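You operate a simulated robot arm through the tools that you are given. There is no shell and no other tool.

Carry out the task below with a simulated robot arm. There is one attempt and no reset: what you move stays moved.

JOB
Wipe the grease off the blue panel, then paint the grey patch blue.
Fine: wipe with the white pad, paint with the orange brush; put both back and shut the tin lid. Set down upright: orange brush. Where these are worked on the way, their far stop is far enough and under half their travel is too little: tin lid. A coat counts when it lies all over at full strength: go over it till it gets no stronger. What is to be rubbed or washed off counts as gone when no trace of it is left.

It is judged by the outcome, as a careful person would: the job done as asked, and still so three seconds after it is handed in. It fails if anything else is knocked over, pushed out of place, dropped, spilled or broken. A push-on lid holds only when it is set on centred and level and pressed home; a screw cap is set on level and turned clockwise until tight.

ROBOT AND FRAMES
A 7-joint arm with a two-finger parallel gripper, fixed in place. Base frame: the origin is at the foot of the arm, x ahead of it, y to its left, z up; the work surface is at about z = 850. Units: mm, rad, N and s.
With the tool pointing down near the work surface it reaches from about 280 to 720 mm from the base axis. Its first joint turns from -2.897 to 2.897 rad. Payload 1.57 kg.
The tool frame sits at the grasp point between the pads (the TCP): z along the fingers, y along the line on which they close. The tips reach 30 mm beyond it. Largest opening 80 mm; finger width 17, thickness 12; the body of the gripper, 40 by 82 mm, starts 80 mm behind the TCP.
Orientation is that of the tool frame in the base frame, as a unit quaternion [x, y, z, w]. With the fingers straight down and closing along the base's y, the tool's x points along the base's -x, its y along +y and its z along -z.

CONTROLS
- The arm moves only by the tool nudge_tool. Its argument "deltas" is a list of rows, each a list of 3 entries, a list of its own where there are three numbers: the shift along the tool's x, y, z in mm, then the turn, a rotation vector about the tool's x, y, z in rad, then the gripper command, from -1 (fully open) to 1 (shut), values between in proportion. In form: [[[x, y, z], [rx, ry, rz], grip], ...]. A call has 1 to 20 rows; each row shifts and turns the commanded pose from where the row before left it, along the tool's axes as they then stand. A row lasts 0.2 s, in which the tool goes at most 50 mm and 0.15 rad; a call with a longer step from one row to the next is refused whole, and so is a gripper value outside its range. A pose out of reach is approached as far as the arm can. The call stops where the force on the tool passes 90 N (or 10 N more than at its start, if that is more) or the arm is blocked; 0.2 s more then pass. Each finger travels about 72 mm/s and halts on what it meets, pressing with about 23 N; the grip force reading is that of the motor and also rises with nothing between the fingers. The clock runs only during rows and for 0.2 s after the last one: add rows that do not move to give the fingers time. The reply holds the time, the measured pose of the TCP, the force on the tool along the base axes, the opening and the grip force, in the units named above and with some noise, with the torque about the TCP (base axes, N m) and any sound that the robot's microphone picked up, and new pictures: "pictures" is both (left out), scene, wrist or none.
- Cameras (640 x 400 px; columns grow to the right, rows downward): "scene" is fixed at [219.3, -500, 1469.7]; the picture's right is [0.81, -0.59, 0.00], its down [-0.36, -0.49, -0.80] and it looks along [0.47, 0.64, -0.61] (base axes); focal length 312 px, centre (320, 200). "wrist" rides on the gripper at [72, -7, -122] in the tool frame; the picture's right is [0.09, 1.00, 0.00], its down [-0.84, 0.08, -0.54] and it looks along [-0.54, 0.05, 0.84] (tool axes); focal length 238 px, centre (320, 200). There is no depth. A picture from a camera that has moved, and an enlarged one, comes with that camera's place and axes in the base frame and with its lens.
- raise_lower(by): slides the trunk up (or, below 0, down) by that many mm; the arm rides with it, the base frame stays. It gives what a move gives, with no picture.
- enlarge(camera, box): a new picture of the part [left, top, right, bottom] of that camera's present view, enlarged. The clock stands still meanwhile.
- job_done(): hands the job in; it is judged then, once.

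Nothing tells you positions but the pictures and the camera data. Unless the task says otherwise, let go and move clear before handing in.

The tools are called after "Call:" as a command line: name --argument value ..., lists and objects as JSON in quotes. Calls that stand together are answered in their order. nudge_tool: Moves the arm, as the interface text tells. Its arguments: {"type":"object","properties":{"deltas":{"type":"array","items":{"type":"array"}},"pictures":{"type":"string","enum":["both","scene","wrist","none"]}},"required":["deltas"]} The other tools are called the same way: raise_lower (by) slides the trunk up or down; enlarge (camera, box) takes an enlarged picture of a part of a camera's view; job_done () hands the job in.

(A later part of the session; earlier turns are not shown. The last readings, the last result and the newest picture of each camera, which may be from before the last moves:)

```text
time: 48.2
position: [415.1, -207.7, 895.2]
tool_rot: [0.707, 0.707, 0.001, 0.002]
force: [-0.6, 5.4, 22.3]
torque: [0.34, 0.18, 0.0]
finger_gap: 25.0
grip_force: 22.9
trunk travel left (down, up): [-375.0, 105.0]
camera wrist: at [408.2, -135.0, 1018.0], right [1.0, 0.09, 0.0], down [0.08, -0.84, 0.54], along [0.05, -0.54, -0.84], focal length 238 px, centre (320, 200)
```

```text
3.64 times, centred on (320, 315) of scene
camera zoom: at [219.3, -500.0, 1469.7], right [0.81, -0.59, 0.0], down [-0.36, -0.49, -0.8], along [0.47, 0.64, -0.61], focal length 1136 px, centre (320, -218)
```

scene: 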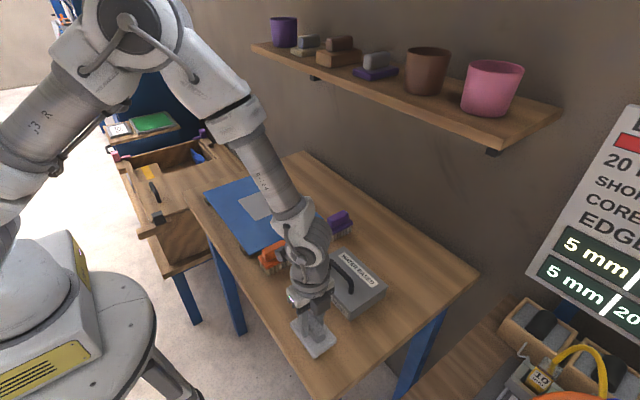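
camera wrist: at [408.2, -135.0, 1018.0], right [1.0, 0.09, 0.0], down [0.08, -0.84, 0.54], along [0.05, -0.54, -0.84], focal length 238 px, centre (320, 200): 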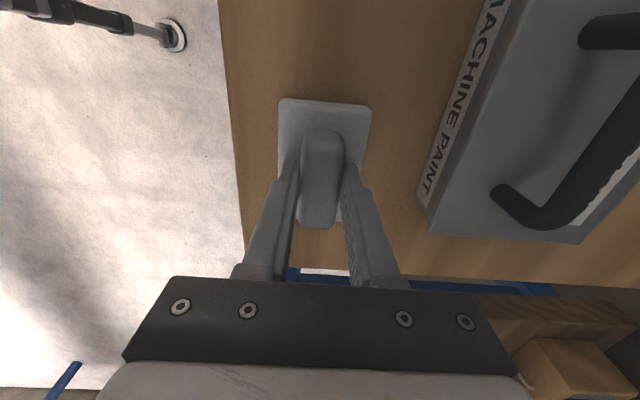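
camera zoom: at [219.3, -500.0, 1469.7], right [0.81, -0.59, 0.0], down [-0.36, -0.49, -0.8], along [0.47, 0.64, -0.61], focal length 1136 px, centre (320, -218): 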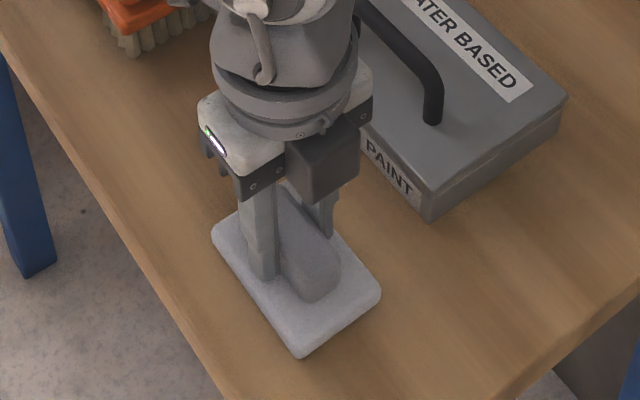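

The pad is down on the table at its original spot. I'll relieve the pressure, open the fingers and lift clear.

Call:
nudge_tool --deltas '[[[0, 0, -1], [0, 0, 0], 1], [[0, 0, 0], [0, 0, 0], -0.1], [[0, 0, 0], [0, 0, 0], -0.1], [[0, 0, 0], [0, 0, 0], -0.1], [[0, 0, -5], [0, 0, 0], -0.1], [[0, 0, -20], [0, 0, 0], -0.1], [[0, 0, -25], [0, 0, 0], -0.1], [[0, 0, -25], [0, 0, 0], -0.1], [[0, 0, -25], [0, 0, 0], -0.1], [[0, 0, 0], [0, 0, 0], -0.1]]'

Call:
enlarge --camera "scene" --box '[240, 220, 420, 370]'

```text
time: 50.4
position: [415.1, -206.9, 995.3]
tool_rot: [0.707, 0.707, 0.0, 0.0]
force: [0.3, 0.3, -0.3]
torque: [-0.04, 0.01, -0.01]
finger_gap: 44.0
grip_force: 0.1
trunk travel left (down, up): [-375.0, 105.0]
camera wrist: at [408.0, -134.7, 1117.2], right [1.0, 0.09, 0.0], down [0.08, -0.84, 0.54], along [0.05, -0.54, -0.84], focal length 238 px, centre (320, 200)
```

scene: 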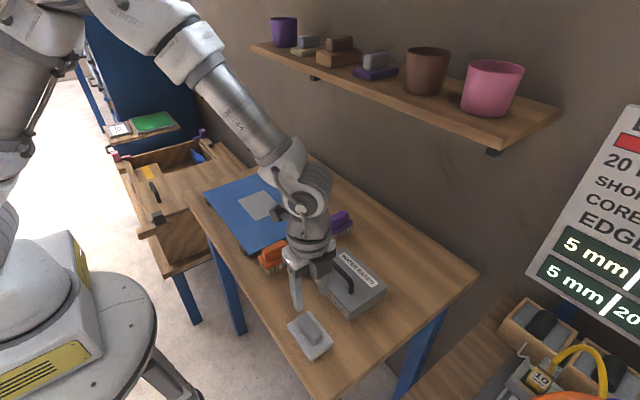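
wrist: 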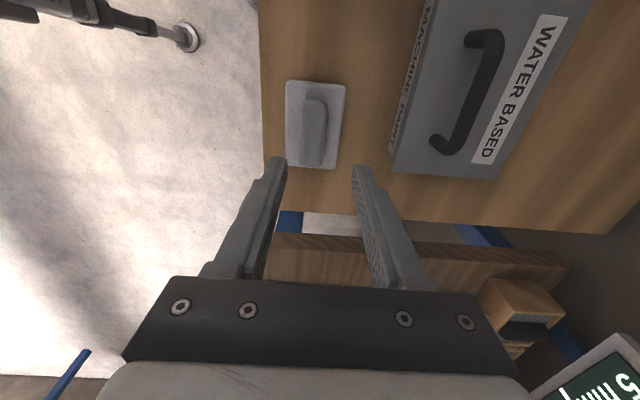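

```text
2.67 times, centred on (330, 295) of scene
camera zoom: at [219.3, -500.0, 1469.7], right [0.81, -0.59, 0.0], down [-0.36, -0.49, -0.8], along [0.47, 0.64, -0.61], focal length 833 px, centre (293, -53)
```

zoom: 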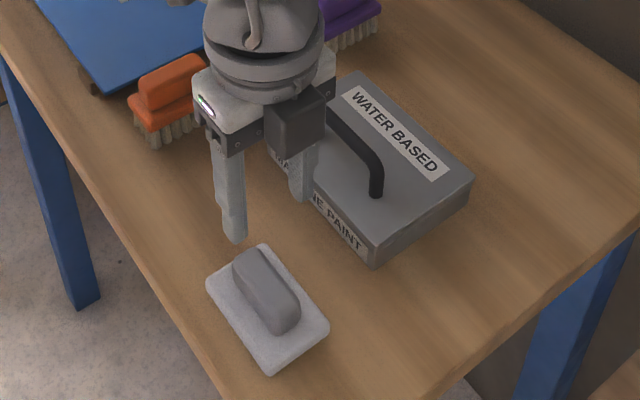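

The pad slid about 8 mm toward -x as the fingers opened, most likely because the tips were pressed on the plate. I'll regrip it with the tips clear of the plate, shift it back by 8 mm and release gently.

Call:
enlarge --camera "wrist" --box '[260, 70, 400, 190]'

Call:
nudge_tool --deltas '[[[0, -7.5, 20], [0, 0, 0], -0.1], [[0, 0, 25], [0, 0, 0], -0.1], [[0, 0, 25], [0, 0, 0], -0.1], [[0, 0, 17], [0, 0, 0], -0.1], [[0, 0, 6], [0, 0, 0], -0.1], [[0, 0, 3], [0, 0, 0], -0.1], [[0, 0, 0], [0, 0, 0], -0.1]]' --pictures "wrist"

```text
3.33 times, centred on (330, 130) of wrist
camera zoom: at [408.0, -134.7, 1117.2], right [1.0, 0.09, 0.0], down [0.08, -0.84, 0.54], along [0.05, -0.54, -0.84], focal length 794 px, centre (287, 433)
```

zoom: 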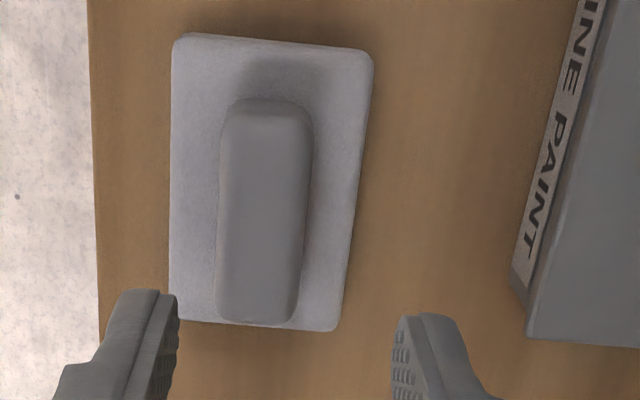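

```text
time: 52.0
position: [408.5, -207.5, 901.4]
tool_rot: [0.707, 0.707, 0.0, 0.001]
force: [-1.1, 0.1, 0.2]
torque: [0.0, 0.01, -0.01]
finger_gap: 43.9
grip_force: 0.1
trunk travel left (down, up): [-375.0, 105.0]
camera wrist: at [401.1, -134.9, 1021.9], right [1.0, 0.09, 0.0], down [0.08, -0.84, 0.54], along [0.05, -0.54, -0.84], focal length 238 px, centre (320, 200)
```

wrist: 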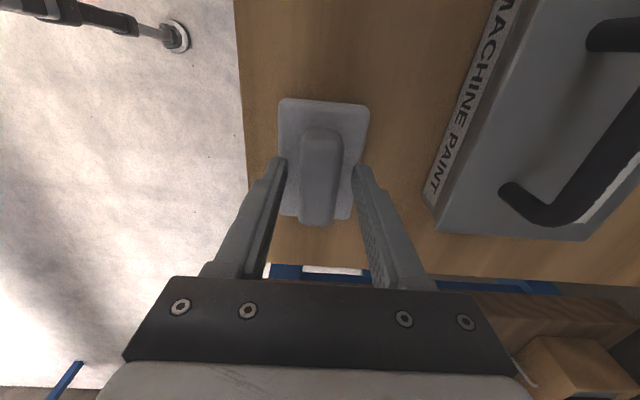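

The handle is centred between the fingers, with the tips about 4 mm above the plate. I'll grip, lift slightly, shift +7.5 mm in x and lower it.

Call:
nudge_tool --deltas '[[[0, 0, 0], [0, 0, 0], 1], [[0, 0, 0], [0, 0, 0], 1], [[0, 0, 0], [0, 0, 0], 1], [[0, 0, -5], [0, 0, 0], 1], [[0, 0, 0], [0, 0, 0], 1], [[0, 4, 0], [0, 0, 0], 1], [[0, 3.5, 0], [0, 0, 0], 1], [[0, 0, 2.5], [0, 0, 0], 1], [[0, 0, 2], [0, 0, 0], 1], [[0, 0, 0], [0, 0, 0], 1]]' --pictures "none"

Call:
nudge_tool --deltas '[[[0, 0, 0.5], [0, 0, 0], 1], [[0, 0, 0], [0, 0, 0], 1]]' --pictures "none"

```text
time: 54.2
position: [413.9, -208.4, 900.7]
tool_rot: [0.707, 0.708, 0.001, 0.0]
force: [-0.1, 0.1, -1.0]
torque: [0.0, 0.01, 0.02]
finger_gap: 25.1
grip_force: 22.9
trunk travel left (down, up): [-375.0, 105.0]
```

```text
time: 54.8
position: [415.0, -208.3, 899.3]
tool_rot: [0.707, 0.708, -0.001, 0.001]
force: [0.4, 0.4, 0.1]
torque: [0.0, 0.02, -0.03]
finger_gap: 25.3
grip_force: 23.0
trunk travel left (down, up): [-375.0, 105.0]
```

The pad is just touching the table with nearly no load, so I'll release and rise.

Call:
nudge_tool --deltas '[[[0, 0, 0.3], [0, 0, 0], 1], [[0, 0, 0], [0, 0, 0], -0.1], [[0, 0, 0], [0, 0, 0], -0.1], [[0, 0, 0], [0, 0, 0], -0.1], [[0, 0, -5], [0, 0, 0], -0.1], [[0, 0, -20], [0, 0, 0], -0.1], [[0, 0, -25], [0, 0, 0], -0.1], [[0, 0, -25], [0, 0, 0], -0.1], [[0, 0, -25], [0, 0, 0], -0.1], [[0, 0, 0], [0, 0, 0], -0.1]]'

Call:
enlarge --camera "scene" --box '[240, 220, 420, 370]'

Call:
enlarge --camera "wrist" --box '[260, 70, 400, 190]'

```text
time: 57.0
position: [413.0, -206.6, 1001.5]
tool_rot: [0.707, 0.707, 0.0, 0.0]
force: [-0.9, -0.2, -0.8]
torque: [0.0, 0.02, -0.03]
finger_gap: 44.0
grip_force: 0.1
trunk travel left (down, up): [-375.0, 105.0]
camera wrist: at [407.9, -134.5, 1123.3], right [1.0, 0.09, 0.0], down [0.08, -0.84, 0.54], along [0.05, -0.54, -0.84], focal length 238 px, centre (320, 200)
```

scene: 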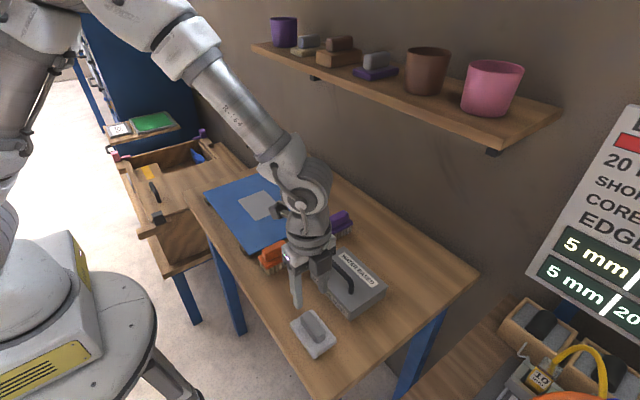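
wrist: 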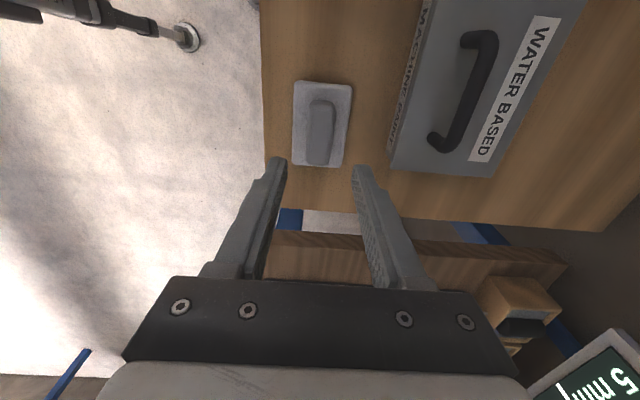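

```text
2.67 times, centred on (330, 295) of scene
camera zoom: at [219.3, -500.0, 1469.7], right [0.81, -0.59, 0.0], down [-0.36, -0.49, -0.8], along [0.47, 0.64, -0.61], focal length 833 px, centre (293, -53)
```

zoom: 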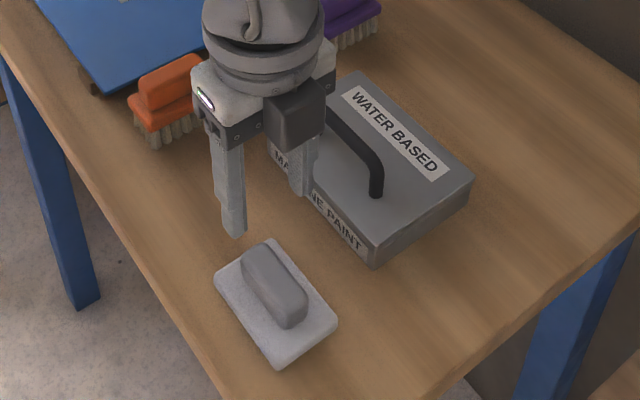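

```text
3.33 times, centred on (330, 130) of wrist
camera zoom: at [407.9, -134.5, 1123.3], right [1.0, 0.09, 0.0], down [0.08, -0.84, 0.54], along [0.05, -0.54, -0.84], focal length 794 px, centre (287, 433)
```

zoom: 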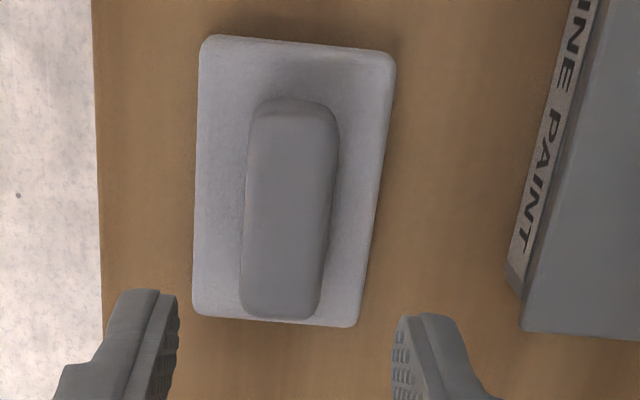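

The pad now sits where it started. Next is the tin lid: I'll move above its handle bar (about x 521, y -162) with the fingers set to straddle it.

Call:
nudge_tool --deltas '[[[9, 21, 0], [0, 0, 0], -0.2], [[9, 21, 0], [0, 0, 0], -0.2], [[9, 21, 0], [0, 0, 0], -0.2], [[9, 21, 0], [0, 0, 0], -0.2], [[9, 22, 0], [0, 0, 0], -0.2], [[0, 0, 0], [0, 0, 0], -0.2]]'

Call:
enlarge --camera "wrist" --box '[220, 60, 440, 240]'

Call:
enlarge --camera "scene" --box '[270, 210, 420, 330]'

```text
time: 58.4
position: [520.3, -162.8, 999.1]
tool_rot: [0.707, 0.708, 0.0, 0.0]
force: [-0.5, 0.2, -0.4]
torque: [0.0, -0.02, 0.03]
finger_gap: 48.0
grip_force: 0.1
trunk travel left (down, up): [-375.0, 105.0]
camera wrist: at [514.3, -90.1, 1120.5], right [1.0, 0.09, 0.0], down [0.08, -0.84, 0.54], along [0.05, -0.54, -0.84], focal length 238 px, centre (320, 200)
```

scene: 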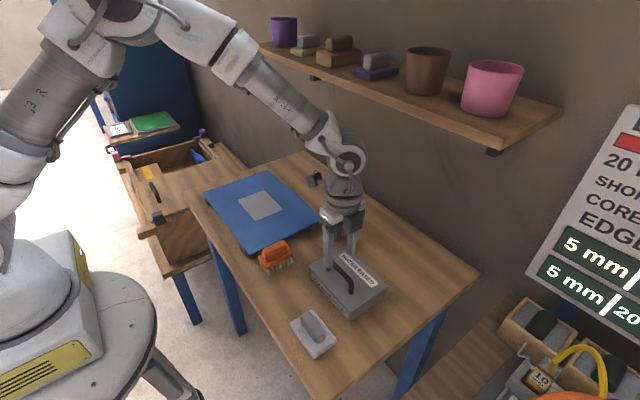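
wrist: 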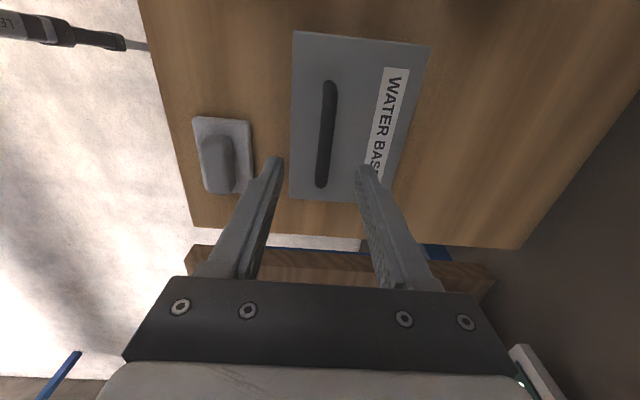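

```text
2.22 times, centred on (330, 150) of wrist
camera zoom: at [514.3, -90.1, 1120.5], right [1.0, 0.09, 0.0], down [0.08, -0.84, 0.54], along [0.05, -0.54, -0.84], focal length 530 px, centre (298, 311)
```

zoom: 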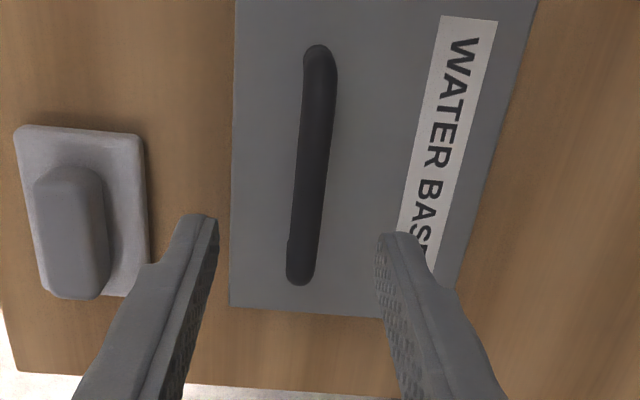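

```text
3.33 times, centred on (345, 270) of scene
camera zoom: at [219.3, -500.0, 1469.7], right [0.81, -0.59, 0.0], down [-0.36, -0.49, -0.8], along [0.47, 0.64, -0.61], focal length 1041 px, centre (237, -33)
```

zoom: 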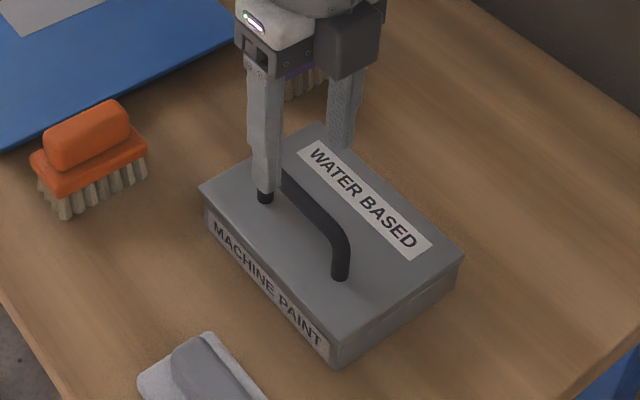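

The bar is at x≈524, centred near y -160. I'll shift 3 mm and descend with the fingers on either side of it.

Call:
nudge_tool --deltas '[[[0, 3, 15], [0, 0, 0], -0.2], [[0, 0, 15], [0, 0, 0], -0.2], [[0, 0, 15], [0, 0, 0], -0.2], [[0, 0, 10], [0, 0, 0], -0.2], [[0, 0, 5], [0, 0, 0], -0.2], [[0, 0, 0], [0, 0, 0], -0.2]]'

Call:
enlarge --camera "wrist" --box '[220, 60, 440, 240]'

Call:
enlarge --camera "scene" --box '[290, 220, 400, 310]'

```text
time: 59.8
position: [525.4, -162.3, 938.3]
tool_rot: [0.707, 0.708, 0.0, -0.001]
force: [0.6, 0.2, -0.2]
torque: [0.0, 0.0, -0.05]
finger_gap: 47.9
grip_force: 0.0
trunk travel left (down, up): [-375.0, 105.0]
camera wrist: at [518.0, -91.0, 1061.2], right [1.0, 0.09, 0.0], down [0.08, -0.84, 0.54], along [0.05, -0.54, -0.84], focal length 238 px, centre (320, 200)
```

scene: 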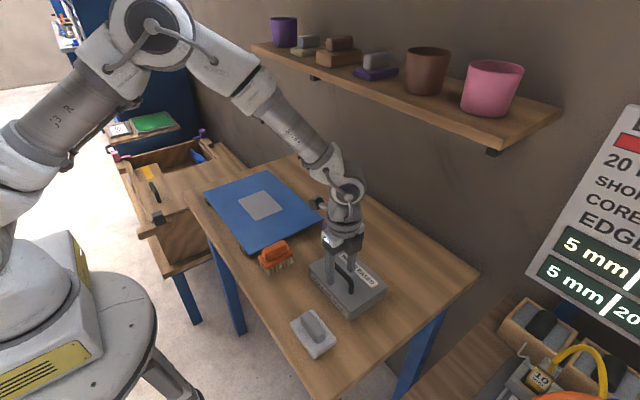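
wrist: 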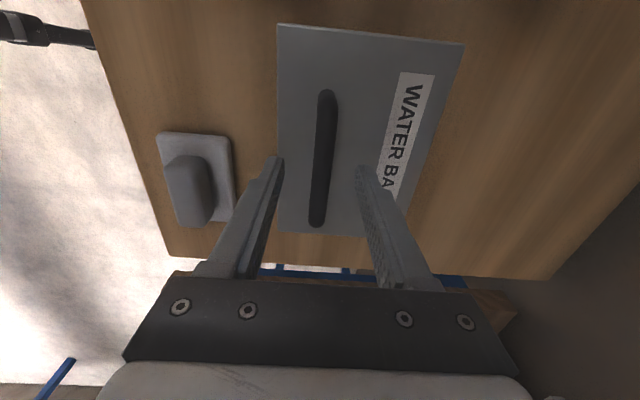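

```text
2.22 times, centred on (330, 150) of wrist
camera zoom: at [518.0, -91.0, 1061.2], right [1.0, 0.09, 0.0], down [0.08, -0.84, 0.54], along [0.05, -0.54, -0.84], focal length 530 px, centre (298, 311)
```

zoom: 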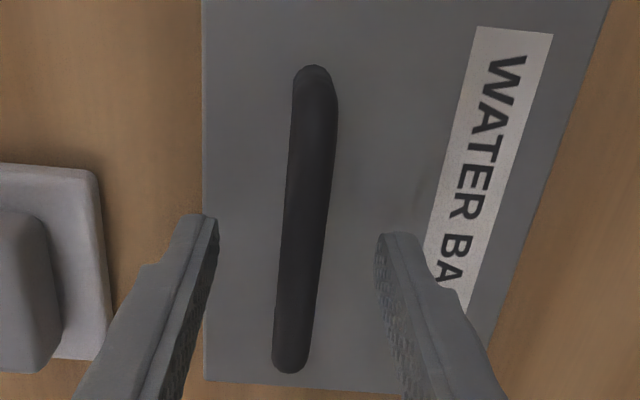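

```text
4.44 times, centred on (345, 265) of scene
camera zoom: at [219.3, -500.0, 1469.7], right [0.81, -0.59, 0.0], down [-0.36, -0.49, -0.8], along [0.47, 0.64, -0.61], focal length 1388 px, centre (209, -89)
```

zoom: 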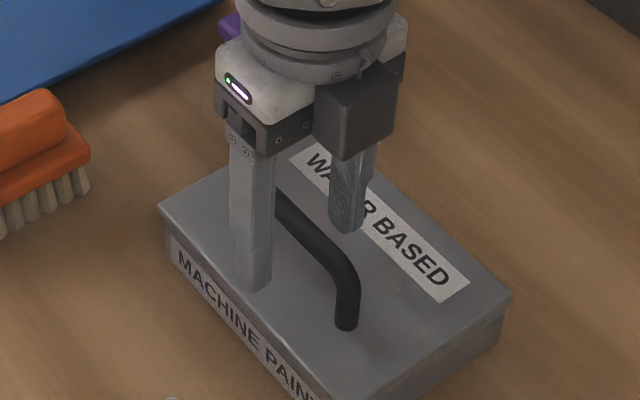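

The bar is centred between the fingers. I'll go down another 6 mm and close on it.

Call:
nudge_tool --deltas '[[[0, 0.7, 3], [0, 0, 0], -0.2], [[0, 0, 3], [0, 0, 0], -0.2], [[0, 0, 0], [0, 0, 0], 0.3], [[0, 0, 0], [0, 0, 0], 1], [[0, 0, 0], [0, 0, 0], 1], [[0, 0, 0], [0, 0, 0], 1], [[0, 0, 0], [0, 0, 0], 1]]' --pictures "both"

Call:
enlarge --camera "scene" --box '[290, 220, 400, 310]'

```text
time: 61.4
position: [525.6, -162.0, 934.3]
tool_rot: [0.707, 0.707, 0.0, 0.0]
force: [-0.2, 0.5, 0.5]
torque: [0.04, -0.03, -0.01]
finger_gap: 11.4
grip_force: 29.0
trunk travel left (down, up): [-375.0, 105.0]
camera wrist: at [518.4, -90.4, 1055.5], right [1.0, 0.09, 0.0], down [0.08, -0.84, 0.54], along [0.05, -0.54, -0.84], focal length 238 px, centre (320, 200)
```

scene: 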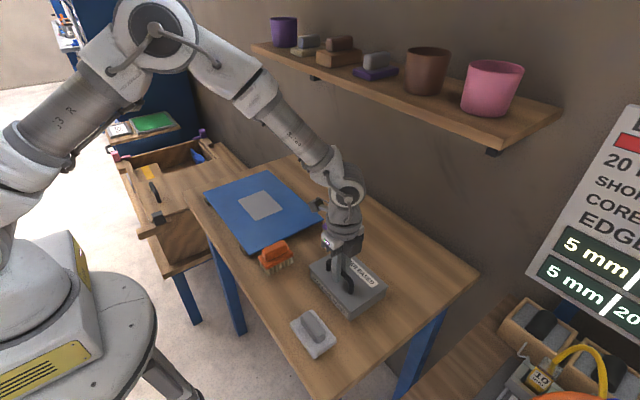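
wrist: 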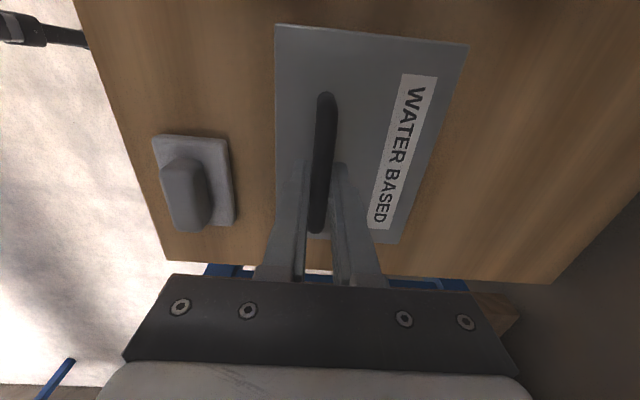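

```text
4.44 times, centred on (345, 265) of scene
camera zoom: at [219.3, -500.0, 1469.7], right [0.81, -0.59, 0.0], down [-0.36, -0.49, -0.8], along [0.47, 0.64, -0.61], focal length 1388 px, centre (209, -89)
```

zoom: 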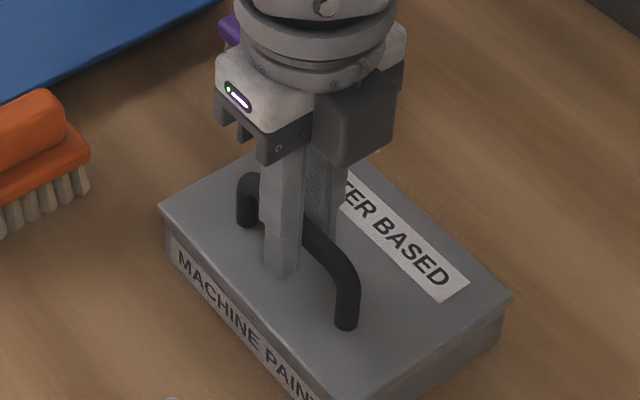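

The bar (11 mm thick) is gripped. I'll try a small lift along a hinge-like arc and watch the forces and picture.

Call:
nudge_tool --deltas '[[[0, 1, -2.5], [0, 0, 0], 1], [[0, 1.2, -2.5], [0, 0, 0], 1], [[0, 1.3, -2.5], [0, 0, 0], 1], [[0, 1.5, -2.5], [0, 0, 0], 1], [[0, 0, 0], [0, 0, 0], 1]]' --pictures "scene"

Call:
enlarge --camera "scene" --box '[290, 220, 400, 310]'

```text
time: 62.6
position: [530.7, -162.4, 943.2]
tool_rot: [0.707, 0.707, 0.0, 0.0]
force: [2.7, 0.1, -5.2]
torque: [0.14, 0.09, 0.02]
finger_gap: 11.6
grip_force: 29.4
trunk travel left (down, up): [-375.0, 105.0]
```

scene: 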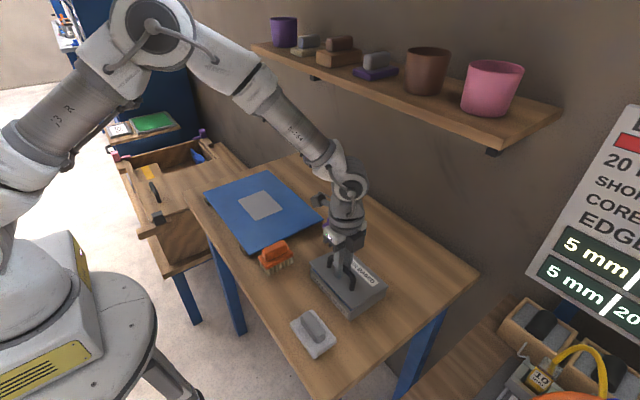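

```text
4.44 times, centred on (345, 265) of scene
camera zoom: at [219.3, -500.0, 1469.7], right [0.81, -0.59, 0.0], down [-0.36, -0.49, -0.8], along [0.47, 0.64, -0.61], focal length 1388 px, centre (209, -89)
```

zoom: 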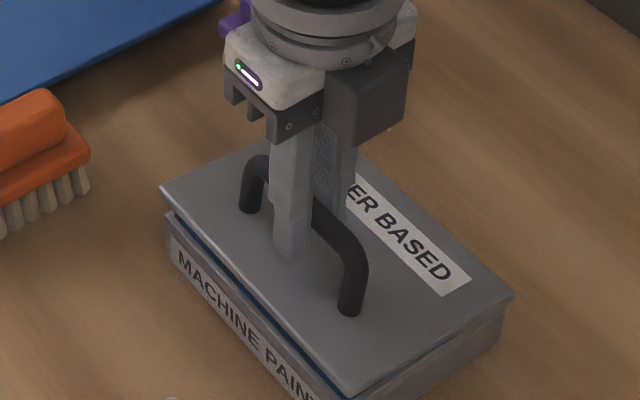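

The lid is hinged at the far side as expected, and blue paint shows inside. I'll keep following the arc about the hinge.

Call:
nudge_tool --deltas '[[[0, 4.2, -5.2], [0, 0, 0], 1], [[0, 4.3, -5.1], [0, 0, 0], 1], [[0, 4.4, -5.0], [0, 0, 0], 1], [[0, 5.9, -5.1], [0, 0, 0], 1], [[0, 6.0, -4.8], [0, 0, 0], 1], [[0, 6.7, -4.1], [0, 0, 0], 1], [[0, 6.8, -3.6], [0, 0, 0], 1], [[0, 0, 0], [0, 0, 0], 1]]' --pictures "scene"

Call:
enlarge --camera "scene" --box '[290, 210, 400, 310]'

```text
time: 64.4
position: [568.3, -164.0, 977.8]
tool_rot: [0.707, 0.707, 0.001, 0.0]
force: [-2.2, -0.5, 0.8]
torque: [0.06, 0.1, 0.22]
finger_gap: 11.5
grip_force: 28.6
trunk travel left (down, up): [-375.0, 105.0]
```

scene: 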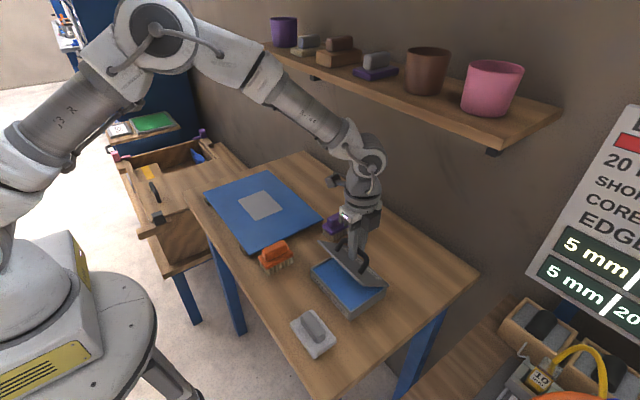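

```text
4.00 times, centred on (345, 260) of scene
camera zoom: at [219.3, -500.0, 1469.7], right [0.81, -0.59, 0.0], down [-0.36, -0.49, -0.8], along [0.47, 0.64, -0.61], focal length 1249 px, centre (220, -40)
```

zoom: 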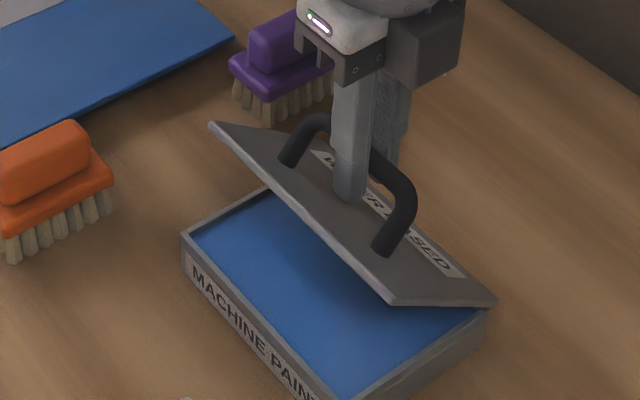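

The arc model fits well and forces are low. I'll continue opening past vertical.

Call:
nudge_tool --deltas '[[[0, 7.2, -2.8], [0, 0, 0], 1], [[0, 7.4, -2.4], [0, 0, 0], 1], [[0, 7.6, -1.6], [0, 0, 0], 1], [[0, 7.7, -1.0], [0, 0, 0], 1], [[0, 7.75, -0.2], [0, 0, 0], 1], [[0, 7.75, 0.3], [0, 0, 0], 1], [[0, 7.7, 1.1], [0, 0, 0], 1], [[0, 7.6, 1.7], [0, 0, 0], 1], [[0, 0, 0], [0, 0, 0], 1]]' --pictures "scene"

Call:
enlarge --camera "scene" --box '[290, 200, 410, 310]'

```text
time: 66.4
position: [629.9, -163.4, 981.0]
tool_rot: [0.708, 0.706, 0.0, 0.0]
force: [0.2, -0.6, 1.8]
torque: [0.04, 0.07, 0.32]
finger_gap: 11.6
grip_force: 29.0
trunk travel left (down, up): [-375.0, 105.0]
```

scene: 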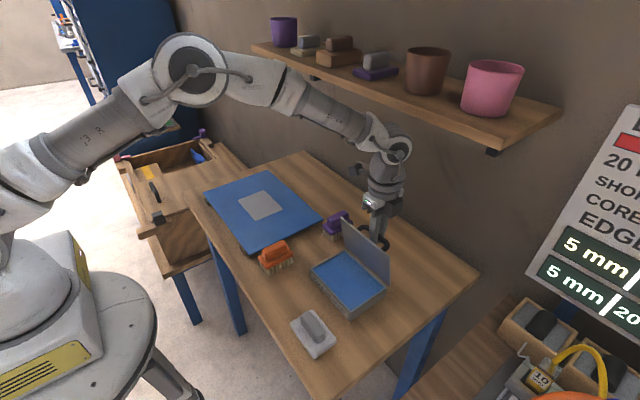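

```text
3.64 times, centred on (350, 255) of scene
camera zoom: at [219.3, -500.0, 1469.7], right [0.81, -0.59, 0.0], down [-0.36, -0.49, -0.8], along [0.47, 0.64, -0.61], focal length 1136 px, centre (211, 0)
```

zoom: 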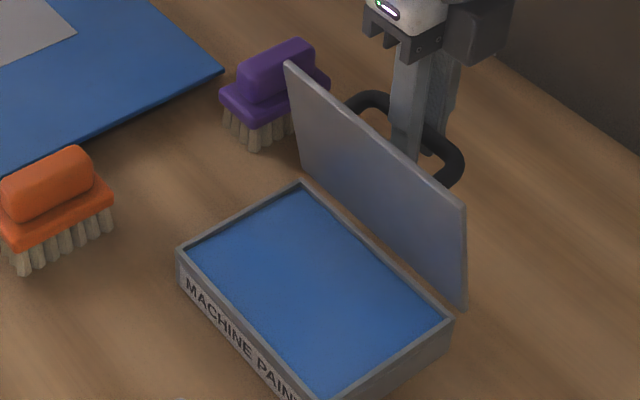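

The lid is near vertical now. I'll go on, watching for the stop.

Call:
nudge_tool --deltas '[[[0, 7.4, 2.3], [0, 0, 0], 1], [[0, 7.1, 3.0], [0, 0, 0], 1], [[0, 6.8, 3.7], [0, 0, 0], 1], [[0, 6.6, 4.2], [0, 0, 0], 1], [[0, 0, 0], [0, 0, 0], 1]]' --pictures "scene"

Call:
enlarge --camera "scene" --box '[290, 200, 410, 310]'

```text
time: 67.6
position: [657.4, -162.3, 967.9]
tool_rot: [0.707, 0.707, 0.0, 0.0]
force: [-0.8, -1.4, -1.6]
torque: [0.17, 0.04, 0.37]
finger_gap: 11.6
grip_force: 29.4
trunk travel left (down, up): [-375.0, 105.0]
```

scene: 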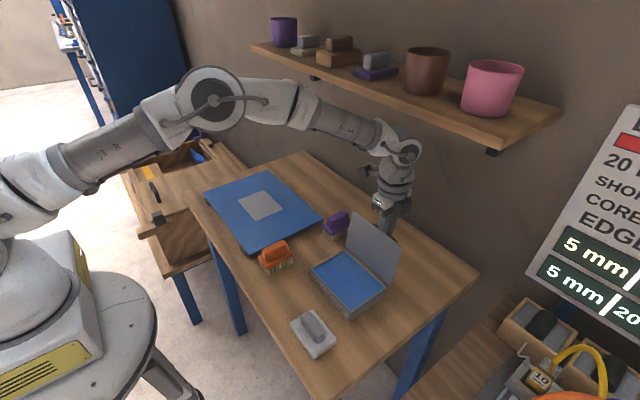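

```text
3.64 times, centred on (350, 255) of scene
camera zoom: at [219.3, -500.0, 1469.7], right [0.81, -0.59, 0.0], down [-0.36, -0.49, -0.8], along [0.47, 0.64, -0.61], focal length 1136 px, centre (211, 0)
```

zoom: 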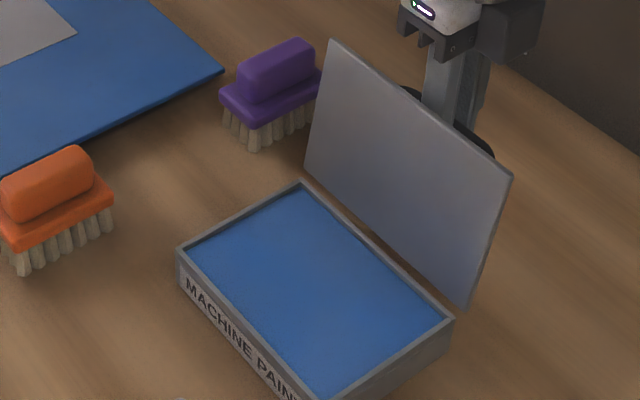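

Call:
nudge_tool --deltas '[[[0, 6.2, 4.7], [0, 0, 0], 1], [[0, 5.7, 5.3], [0, 0, 0], 1], [[0, 0, 0], [0, 0, 0], 1]]' --pictures "scene"

Call:
enlarge --camera "scene" --box '[290, 200, 410, 310]'

```text
time: 68.4
position: [667.2, -161.4, 960.6]
tool_rot: [0.707, 0.708, 0.001, 0.0]
force: [-21.2, 2.2, 19.0]
torque: [0.47, 0.18, 0.36]
finger_gap: 11.7
grip_force: 29.1
trunk travel left (down, up): [-375.0, 105.0]
```

scene: 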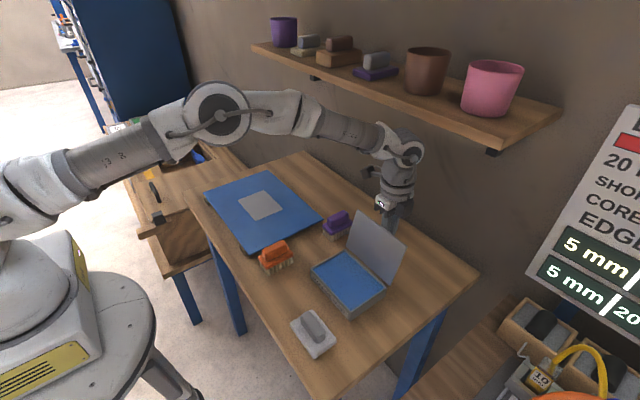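

```text
3.64 times, centred on (350, 255) of scene
camera zoom: at [219.3, -500.0, 1469.7], right [0.81, -0.59, 0.0], down [-0.36, -0.49, -0.8], along [0.47, 0.64, -0.61], focal length 1136 px, centre (211, 0)
```

zoom: 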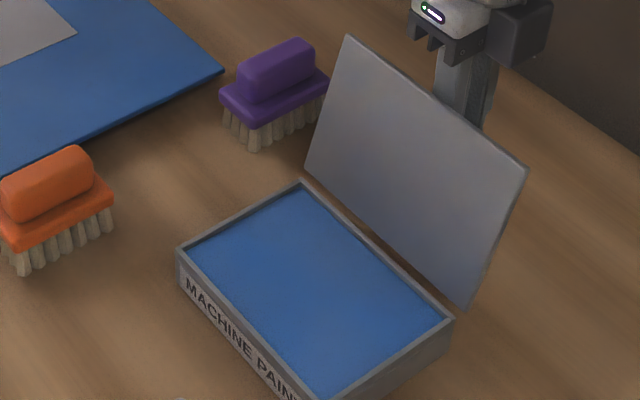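

The stop is reached at about 107°. I'll ease off, open the fingers just a little (to avoid touching the lid's back) and rise off the bar.

Call:
nudge_tool --deltas '[[[0, -1.0, -1.0], [0, 0, 0], 1], [[0, 0, 0], [0, 0, 0], 0.5], [[0, 0, 0], [0, 0, 0], 0.5], [[0, 0, 0], [0, 0, 0], 0.5], [[0, 0, -6], [0, 0, 0], 0.5], [[0, 0, -10], [0, 0, 0], 0.5], [[0, 0, 0], [0, 0, 0], 0.5]]' --pictures "both"

Call:
enlarge --camera "scene" --box '[290, 200, 410, 310]'

```text
time: 70.0
position: [667.8, -162.7, 974.7]
tool_rot: [0.707, 0.707, 0.0, 0.001]
force: [0.1, -0.9, 0.2]
torque: [-0.03, 0.0, 0.01]
finger_gap: 20.0
grip_force: 0.0
trunk travel left (down, up): [-375.0, 105.0]
camera wrist: at [661.5, -90.1, 1096.7], right [1.0, 0.09, 0.0], down [0.08, -0.84, 0.54], along [0.05, -0.54, -0.84], focal length 238 px, centre (320, 200)
```

scene: 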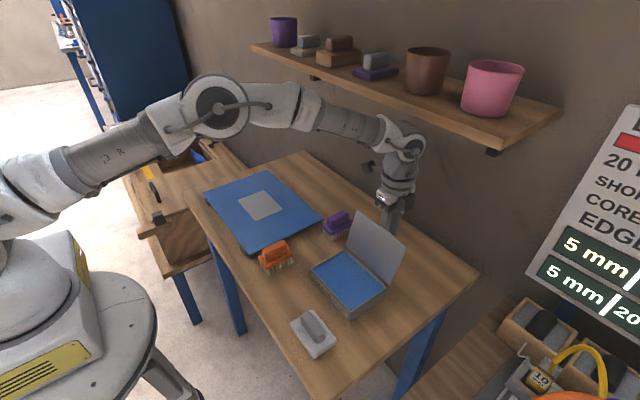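
wrist: 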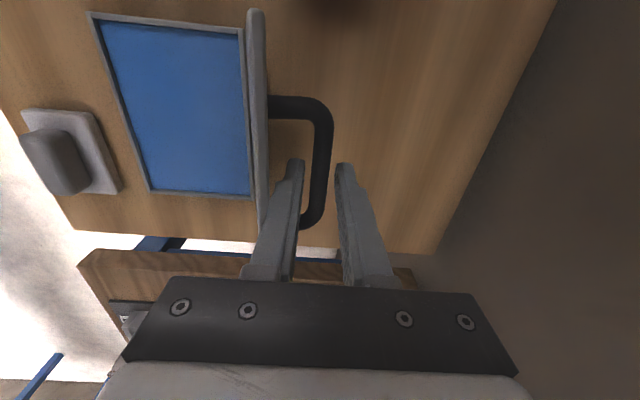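

```text
3.64 times, centred on (350, 255) of scene
camera zoom: at [219.3, -500.0, 1469.7], right [0.81, -0.59, 0.0], down [-0.36, -0.49, -0.8], along [0.47, 0.64, -0.61], focal length 1136 px, centre (211, 0)
```

zoom: 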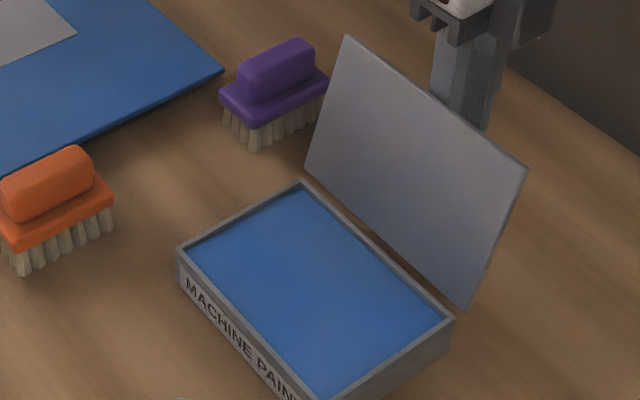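

The lid rests open by itself. I'll rise clear, move above the orange brush and turn the gripper back so it closes along y.

Call:
nudge_tool --deltas '[[[0, 0, -20], [0, 0, 0], 0.5], [[0, 0, -30], [0, 0, 0], 0.5], [[0, 0, -30], [0, 0, 0], 0.5], [[0, 0, -25], [0, 0, 0], 0.0], [[16.3, -22.3, 0], [0, 0, 0], -0.5], [[16.3, -22.3, 0], [0, 0, 0], -0.5], [[16.3, -22.3, 0], [0, 0, 0], -0.5], [[16.3, -22.3, 0], [0, 0, 0], -0.5], [[16.3, -22.3, 0], [0, 0, 0], -0.5], [[16.3, -22.3, 0], [0, 0, 0], -0.5], [[16.3, -22.3, 0], [0, 0, 0], -0.5], [[16.3, -22.3, 0], [0, 0, 0], -0.5], [[16.3, -22.3, 0], [0, 0, 0], -0.5], [[16.3, -22.3, 0], [0, 0, 0], -0.5], [[0, 0, 0], [0, 0, 0], -0.5]]' --pictures "none"

Call:
nudge_tool --deltas '[[[0, 0, 0], [0, 0, -0.15], -0.5], [[0, 0, 0], [0, 0, -0.15], -0.5], [[0, 0, 0], [0, 0, -0.15], -0.5], [[0, 0, 0], [0, 0, -0.15], -0.5], [[0, 0, 0], [0, 0, -0.15], -0.5], [[0, 0, 0], [0, 0, -0.15], -0.5], [[0, 0, 0], [0, 0, -0.15], -0.5], [[0, 0, 0], [0, 0, -0.15], -0.5], [[0, 0, 0], [0, 0, -0.15], -0.5], [[0, 0, 0], [0, 0, -0.15], -0.5], [[0, 0, 0], [0, 0, -0.0708], -0.5], [[0, 0, 0], [0, 0, 0], -0.5]]'

Call:
enlarge --camera "wrist" --box '[220, 60, 440, 240]'

Call:
enlarge --camera "scene" --box '[235, 220, 405, 330]'

```text
time: 73.2
position: [444.1, -0.9, 1080.0]
tool_rot: [0.707, 0.707, 0.0, 0.0]
force: [0.3, -0.1, -0.1]
torque: [-0.01, -0.01, -0.01]
finger_gap: 59.9
grip_force: 0.0
trunk travel left (down, up): [-375.0, 105.0]
```

```text
time: 75.8
position: [445.6, -0.9, 1080.3]
tool_rot: [-0.001, 1.0, 0.0, 0.001]
force: [0.0, 0.0, 0.5]
torque: [0.04, 0.04, -0.02]
finger_gap: 60.1
grip_force: 0.0
trunk travel left (down, up): [-375.0, 105.0]
camera wrist: at [373.3, -6.5, 1201.7], right [-0.09, 1.0, 0.0], down [0.84, 0.08, 0.54], along [0.54, 0.05, -0.84], focal length 238 px, centre (320, 200)
```

scene: 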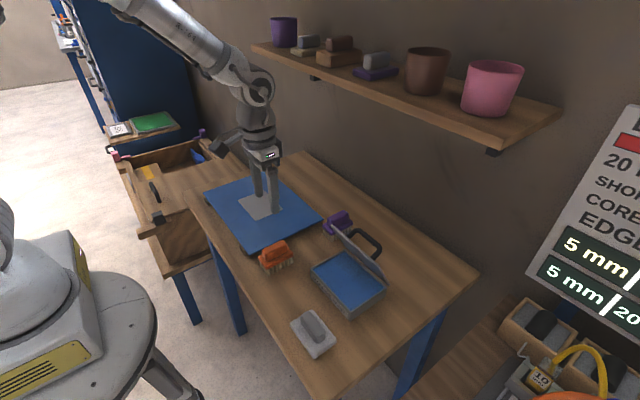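
wrist: 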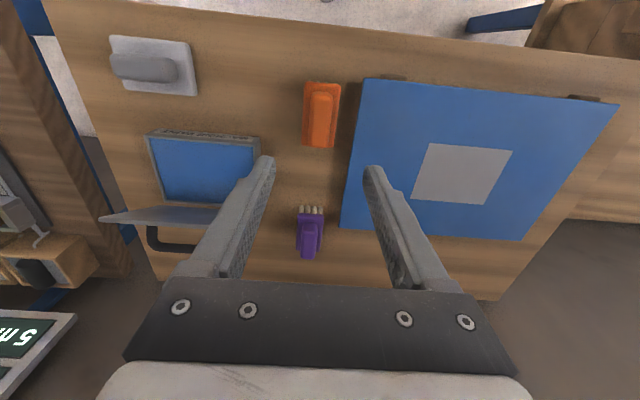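

```text
2.22 times, centred on (330, 150) of wrist
camera zoom: at [373.3, -6.5, 1201.7], right [-0.09, 1.0, 0.0], down [0.84, 0.08, 0.54], along [0.54, 0.05, -0.84], focal length 530 px, centre (298, 311)
```

zoom: 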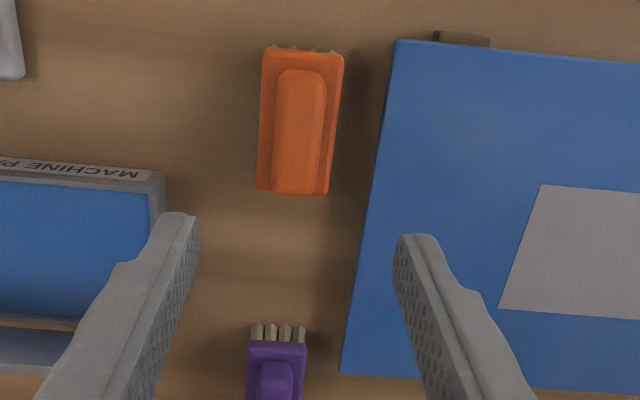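

```text
3.64 times, centred on (320, 275) of scene
camera zoom: at [219.3, -500.0, 1469.7], right [0.81, -0.59, 0.0], down [-0.36, -0.49, -0.8], along [0.47, 0.64, -0.61], focal length 1136 px, centre (320, -73)
```

zoom: 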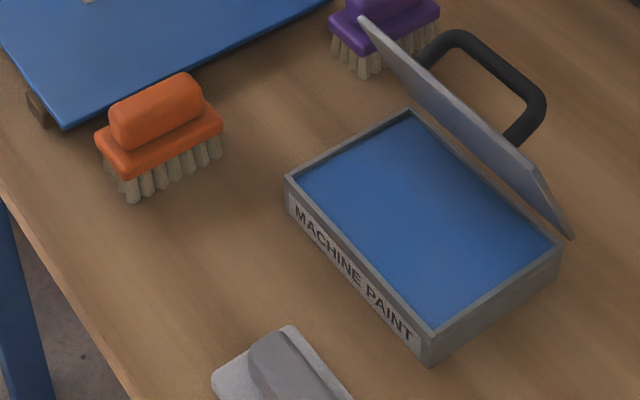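

The brush's grip is about 26 mm wide, centred near (447.5, 0), with the plate at y ±22 and the plate top near z 889. I'll set a 40 mm gap and descend to just above it.

Call:
nudge_tool --deltas '[[[-2, 1, 20], [0, 0, 0], 0], [[0, 0, 25], [0, 0, 0], 0], [[0, 0, 25], [0, 0, 0], 0], [[0, 0, 25], [0, 0, 0], 0], [[0, 0, 25], [0, 0, 0], 0], [[0, 0, 20], [0, 0, 0], 0], [[0, 0, 8], [0, 0, 0], 0], [[0, 0, 0], [0, 0, 0], 0]]'

Call:
enlarge --camera "wrist" --box '[220, 60, 440, 240]'

Call:
enlarge --camera "scene" --box '[235, 210, 335, 290]'

```text
time: 77.6
position: [447.9, 2.2, 930.6]
tool_rot: [0.0, 1.0, -0.001, 0.0]
force: [-0.6, 0.2, 0.2]
torque: [0.0, 0.0, 0.03]
finger_gap: 40.0
grip_force: 0.0
trunk travel left (down, up): [-375.0, 105.0]
camera wrist: at [375.4, -4.5, 1053.4], right [-0.09, 1.0, 0.0], down [0.84, 0.08, 0.54], along [0.54, 0.05, -0.84], focal length 238 px, centre (320, 200)
```

scene: 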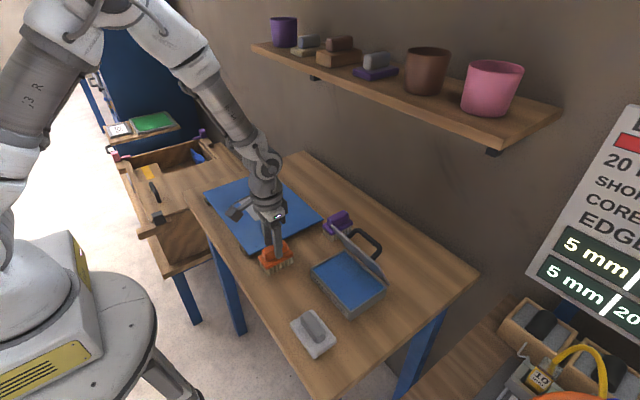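
wrist: 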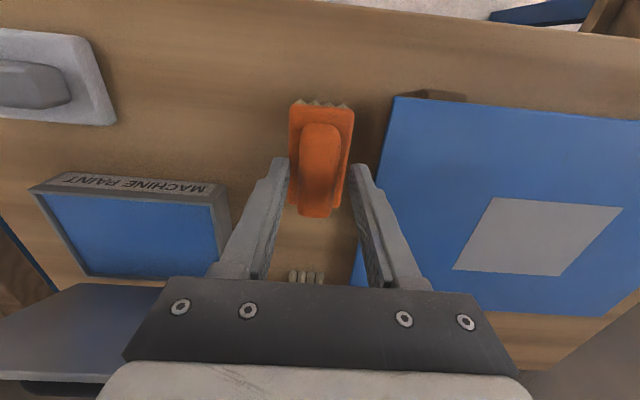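

```text
2.22 times, centred on (330, 150) of wrist
camera zoom: at [375.4, -4.5, 1053.4], right [-0.09, 1.0, 0.0], down [0.84, 0.08, 0.54], along [0.54, 0.05, -0.84], focal length 530 px, centre (298, 311)
```

zoom: 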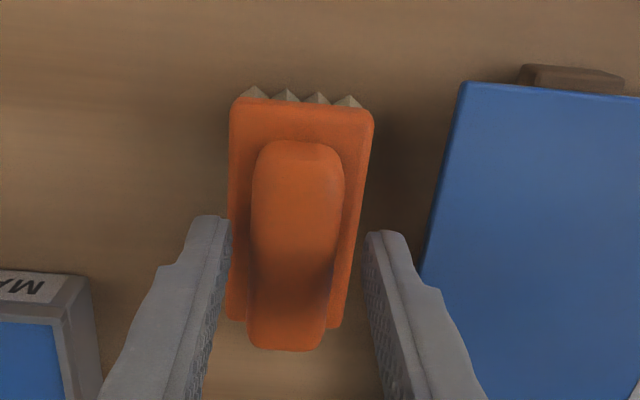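

```text
5.00 times, centred on (285, 250) of scene
camera zoom: at [219.3, -500.0, 1469.7], right [0.81, -0.59, 0.0], down [-0.36, -0.49, -0.8], along [0.47, 0.64, -0.61], focal length 1562 px, centre (495, -50)
```

zoom: 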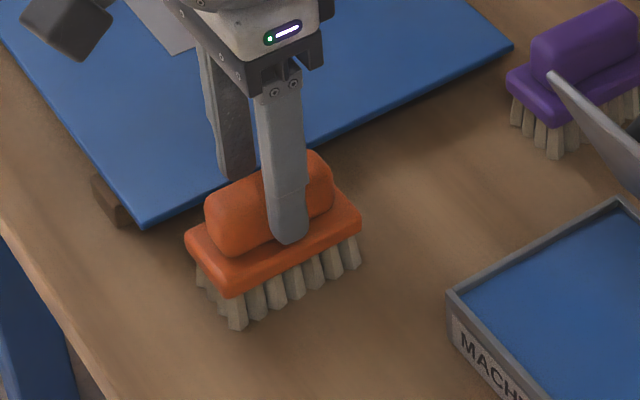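

The fingers are just beside the grip. I'll shift -1.5 mm in y, descend 6 mm and check for contact before closing.

Call:
nudge_tool --deltas '[[[0, -1.5, 3], [0, 0, 0], 0], [[0, 0, 3], [0, 0, 0], 0], [[0, 0, 0], [0, 0, 0], 0]]' --pictures "wrist"

Call:
enlarge --camera "scene" --box '[235, 210, 335, 290]'

```text
time: 78.4
position: [446.4, 0.4, 925.7]
tool_rot: [0.0, 1.0, 0.0, 0.0]
force: [-0.3, -0.4, -0.7]
torque: [0.01, 0.0, -0.03]
finger_gap: 40.2
grip_force: 0.1
trunk travel left (down, up): [-375.0, 105.0]
camera wrist: at [374.9, -6.2, 1047.8], right [-0.09, 1.0, 0.0], down [0.84, 0.08, 0.54], along [0.54, 0.05, -0.84], focal length 238 px, centre (320, 200)
```

wrist: 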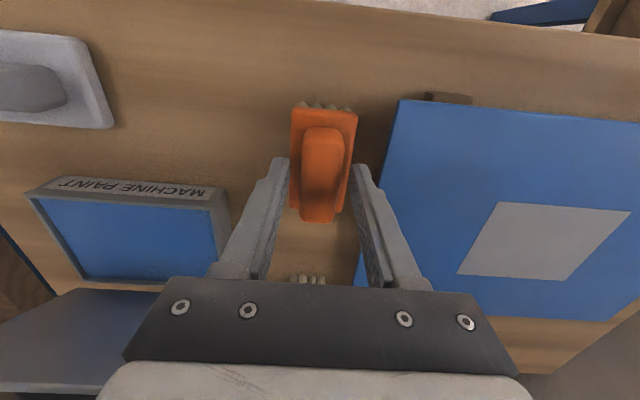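

```text
5.00 times, centred on (285, 250) of scene
camera zoom: at [219.3, -500.0, 1469.7], right [0.81, -0.59, 0.0], down [-0.36, -0.49, -0.8], along [0.47, 0.64, -0.61], focal length 1562 px, centre (495, -50)
```

zoom: 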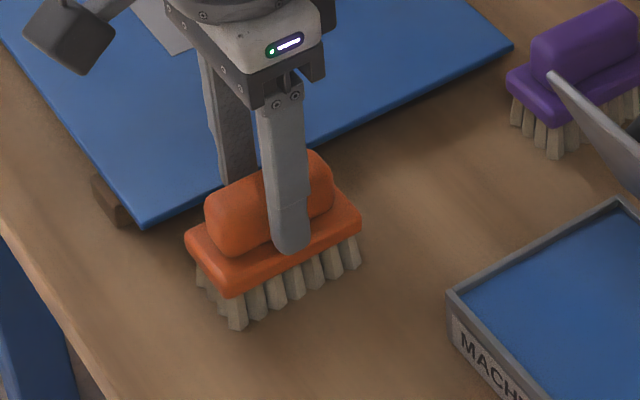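

The tips are just above the plate without contact. I'll lower 2 mm more and close on the grip.

Call:
nudge_tool --deltas '[[[0, 0, 2], [0, 0, 0], 0], [[0, 0, 0], [0, 0, 0], 0], [[0, 0, 0], [0, 0, 0], 1], [[0, 0, 0], [0, 0, 0], 1], [[0, 0, 0], [0, 0, 0], 1], [[0, 0, 0], [0, 0, 0], 1]]' --pictures "wrist"

Call:
enlarge --camera "scene" --box '[235, 210, 335, 290]'

```text
time: 79.8
position: [447.2, 0.1, 923.6]
tool_rot: [0.0, 1.0, 0.001, 0.0]
force: [0.2, -0.7, 0.0]
torque: [0.05, -0.08, 0.0]
finger_gap: 25.1
grip_force: 23.4
trunk travel left (down, up): [-375.0, 105.0]
camera wrist: at [375.0, -6.0, 1046.0], right [-0.09, 1.0, 0.0], down [0.84, 0.08, 0.54], along [0.54, 0.05, -0.84], focal length 238 px, centre (320, 200)
```

wrist: 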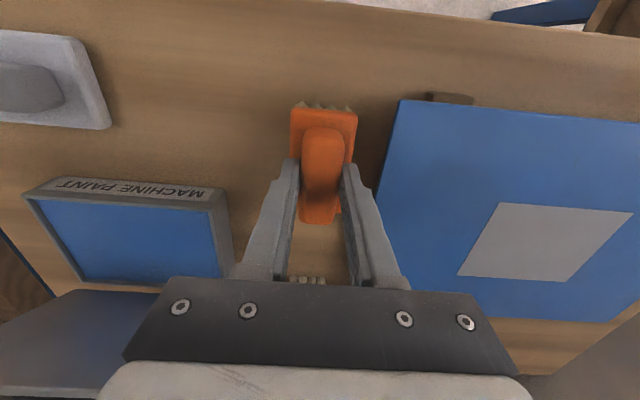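

```text
5.00 times, centred on (285, 250) of scene
camera zoom: at [219.3, -500.0, 1469.7], right [0.81, -0.59, 0.0], down [-0.36, -0.49, -0.8], along [0.47, 0.64, -0.61], focal length 1562 px, centre (495, -50)
```

zoom: 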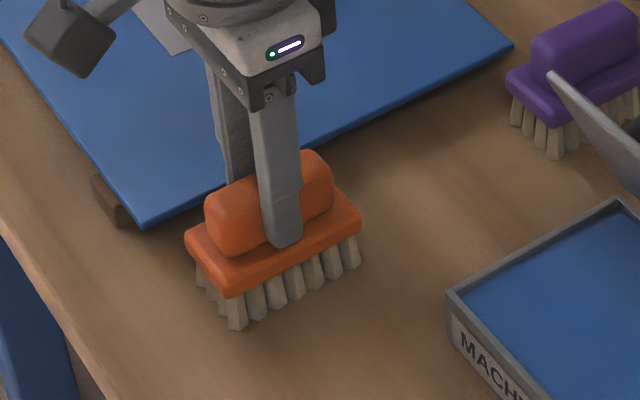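

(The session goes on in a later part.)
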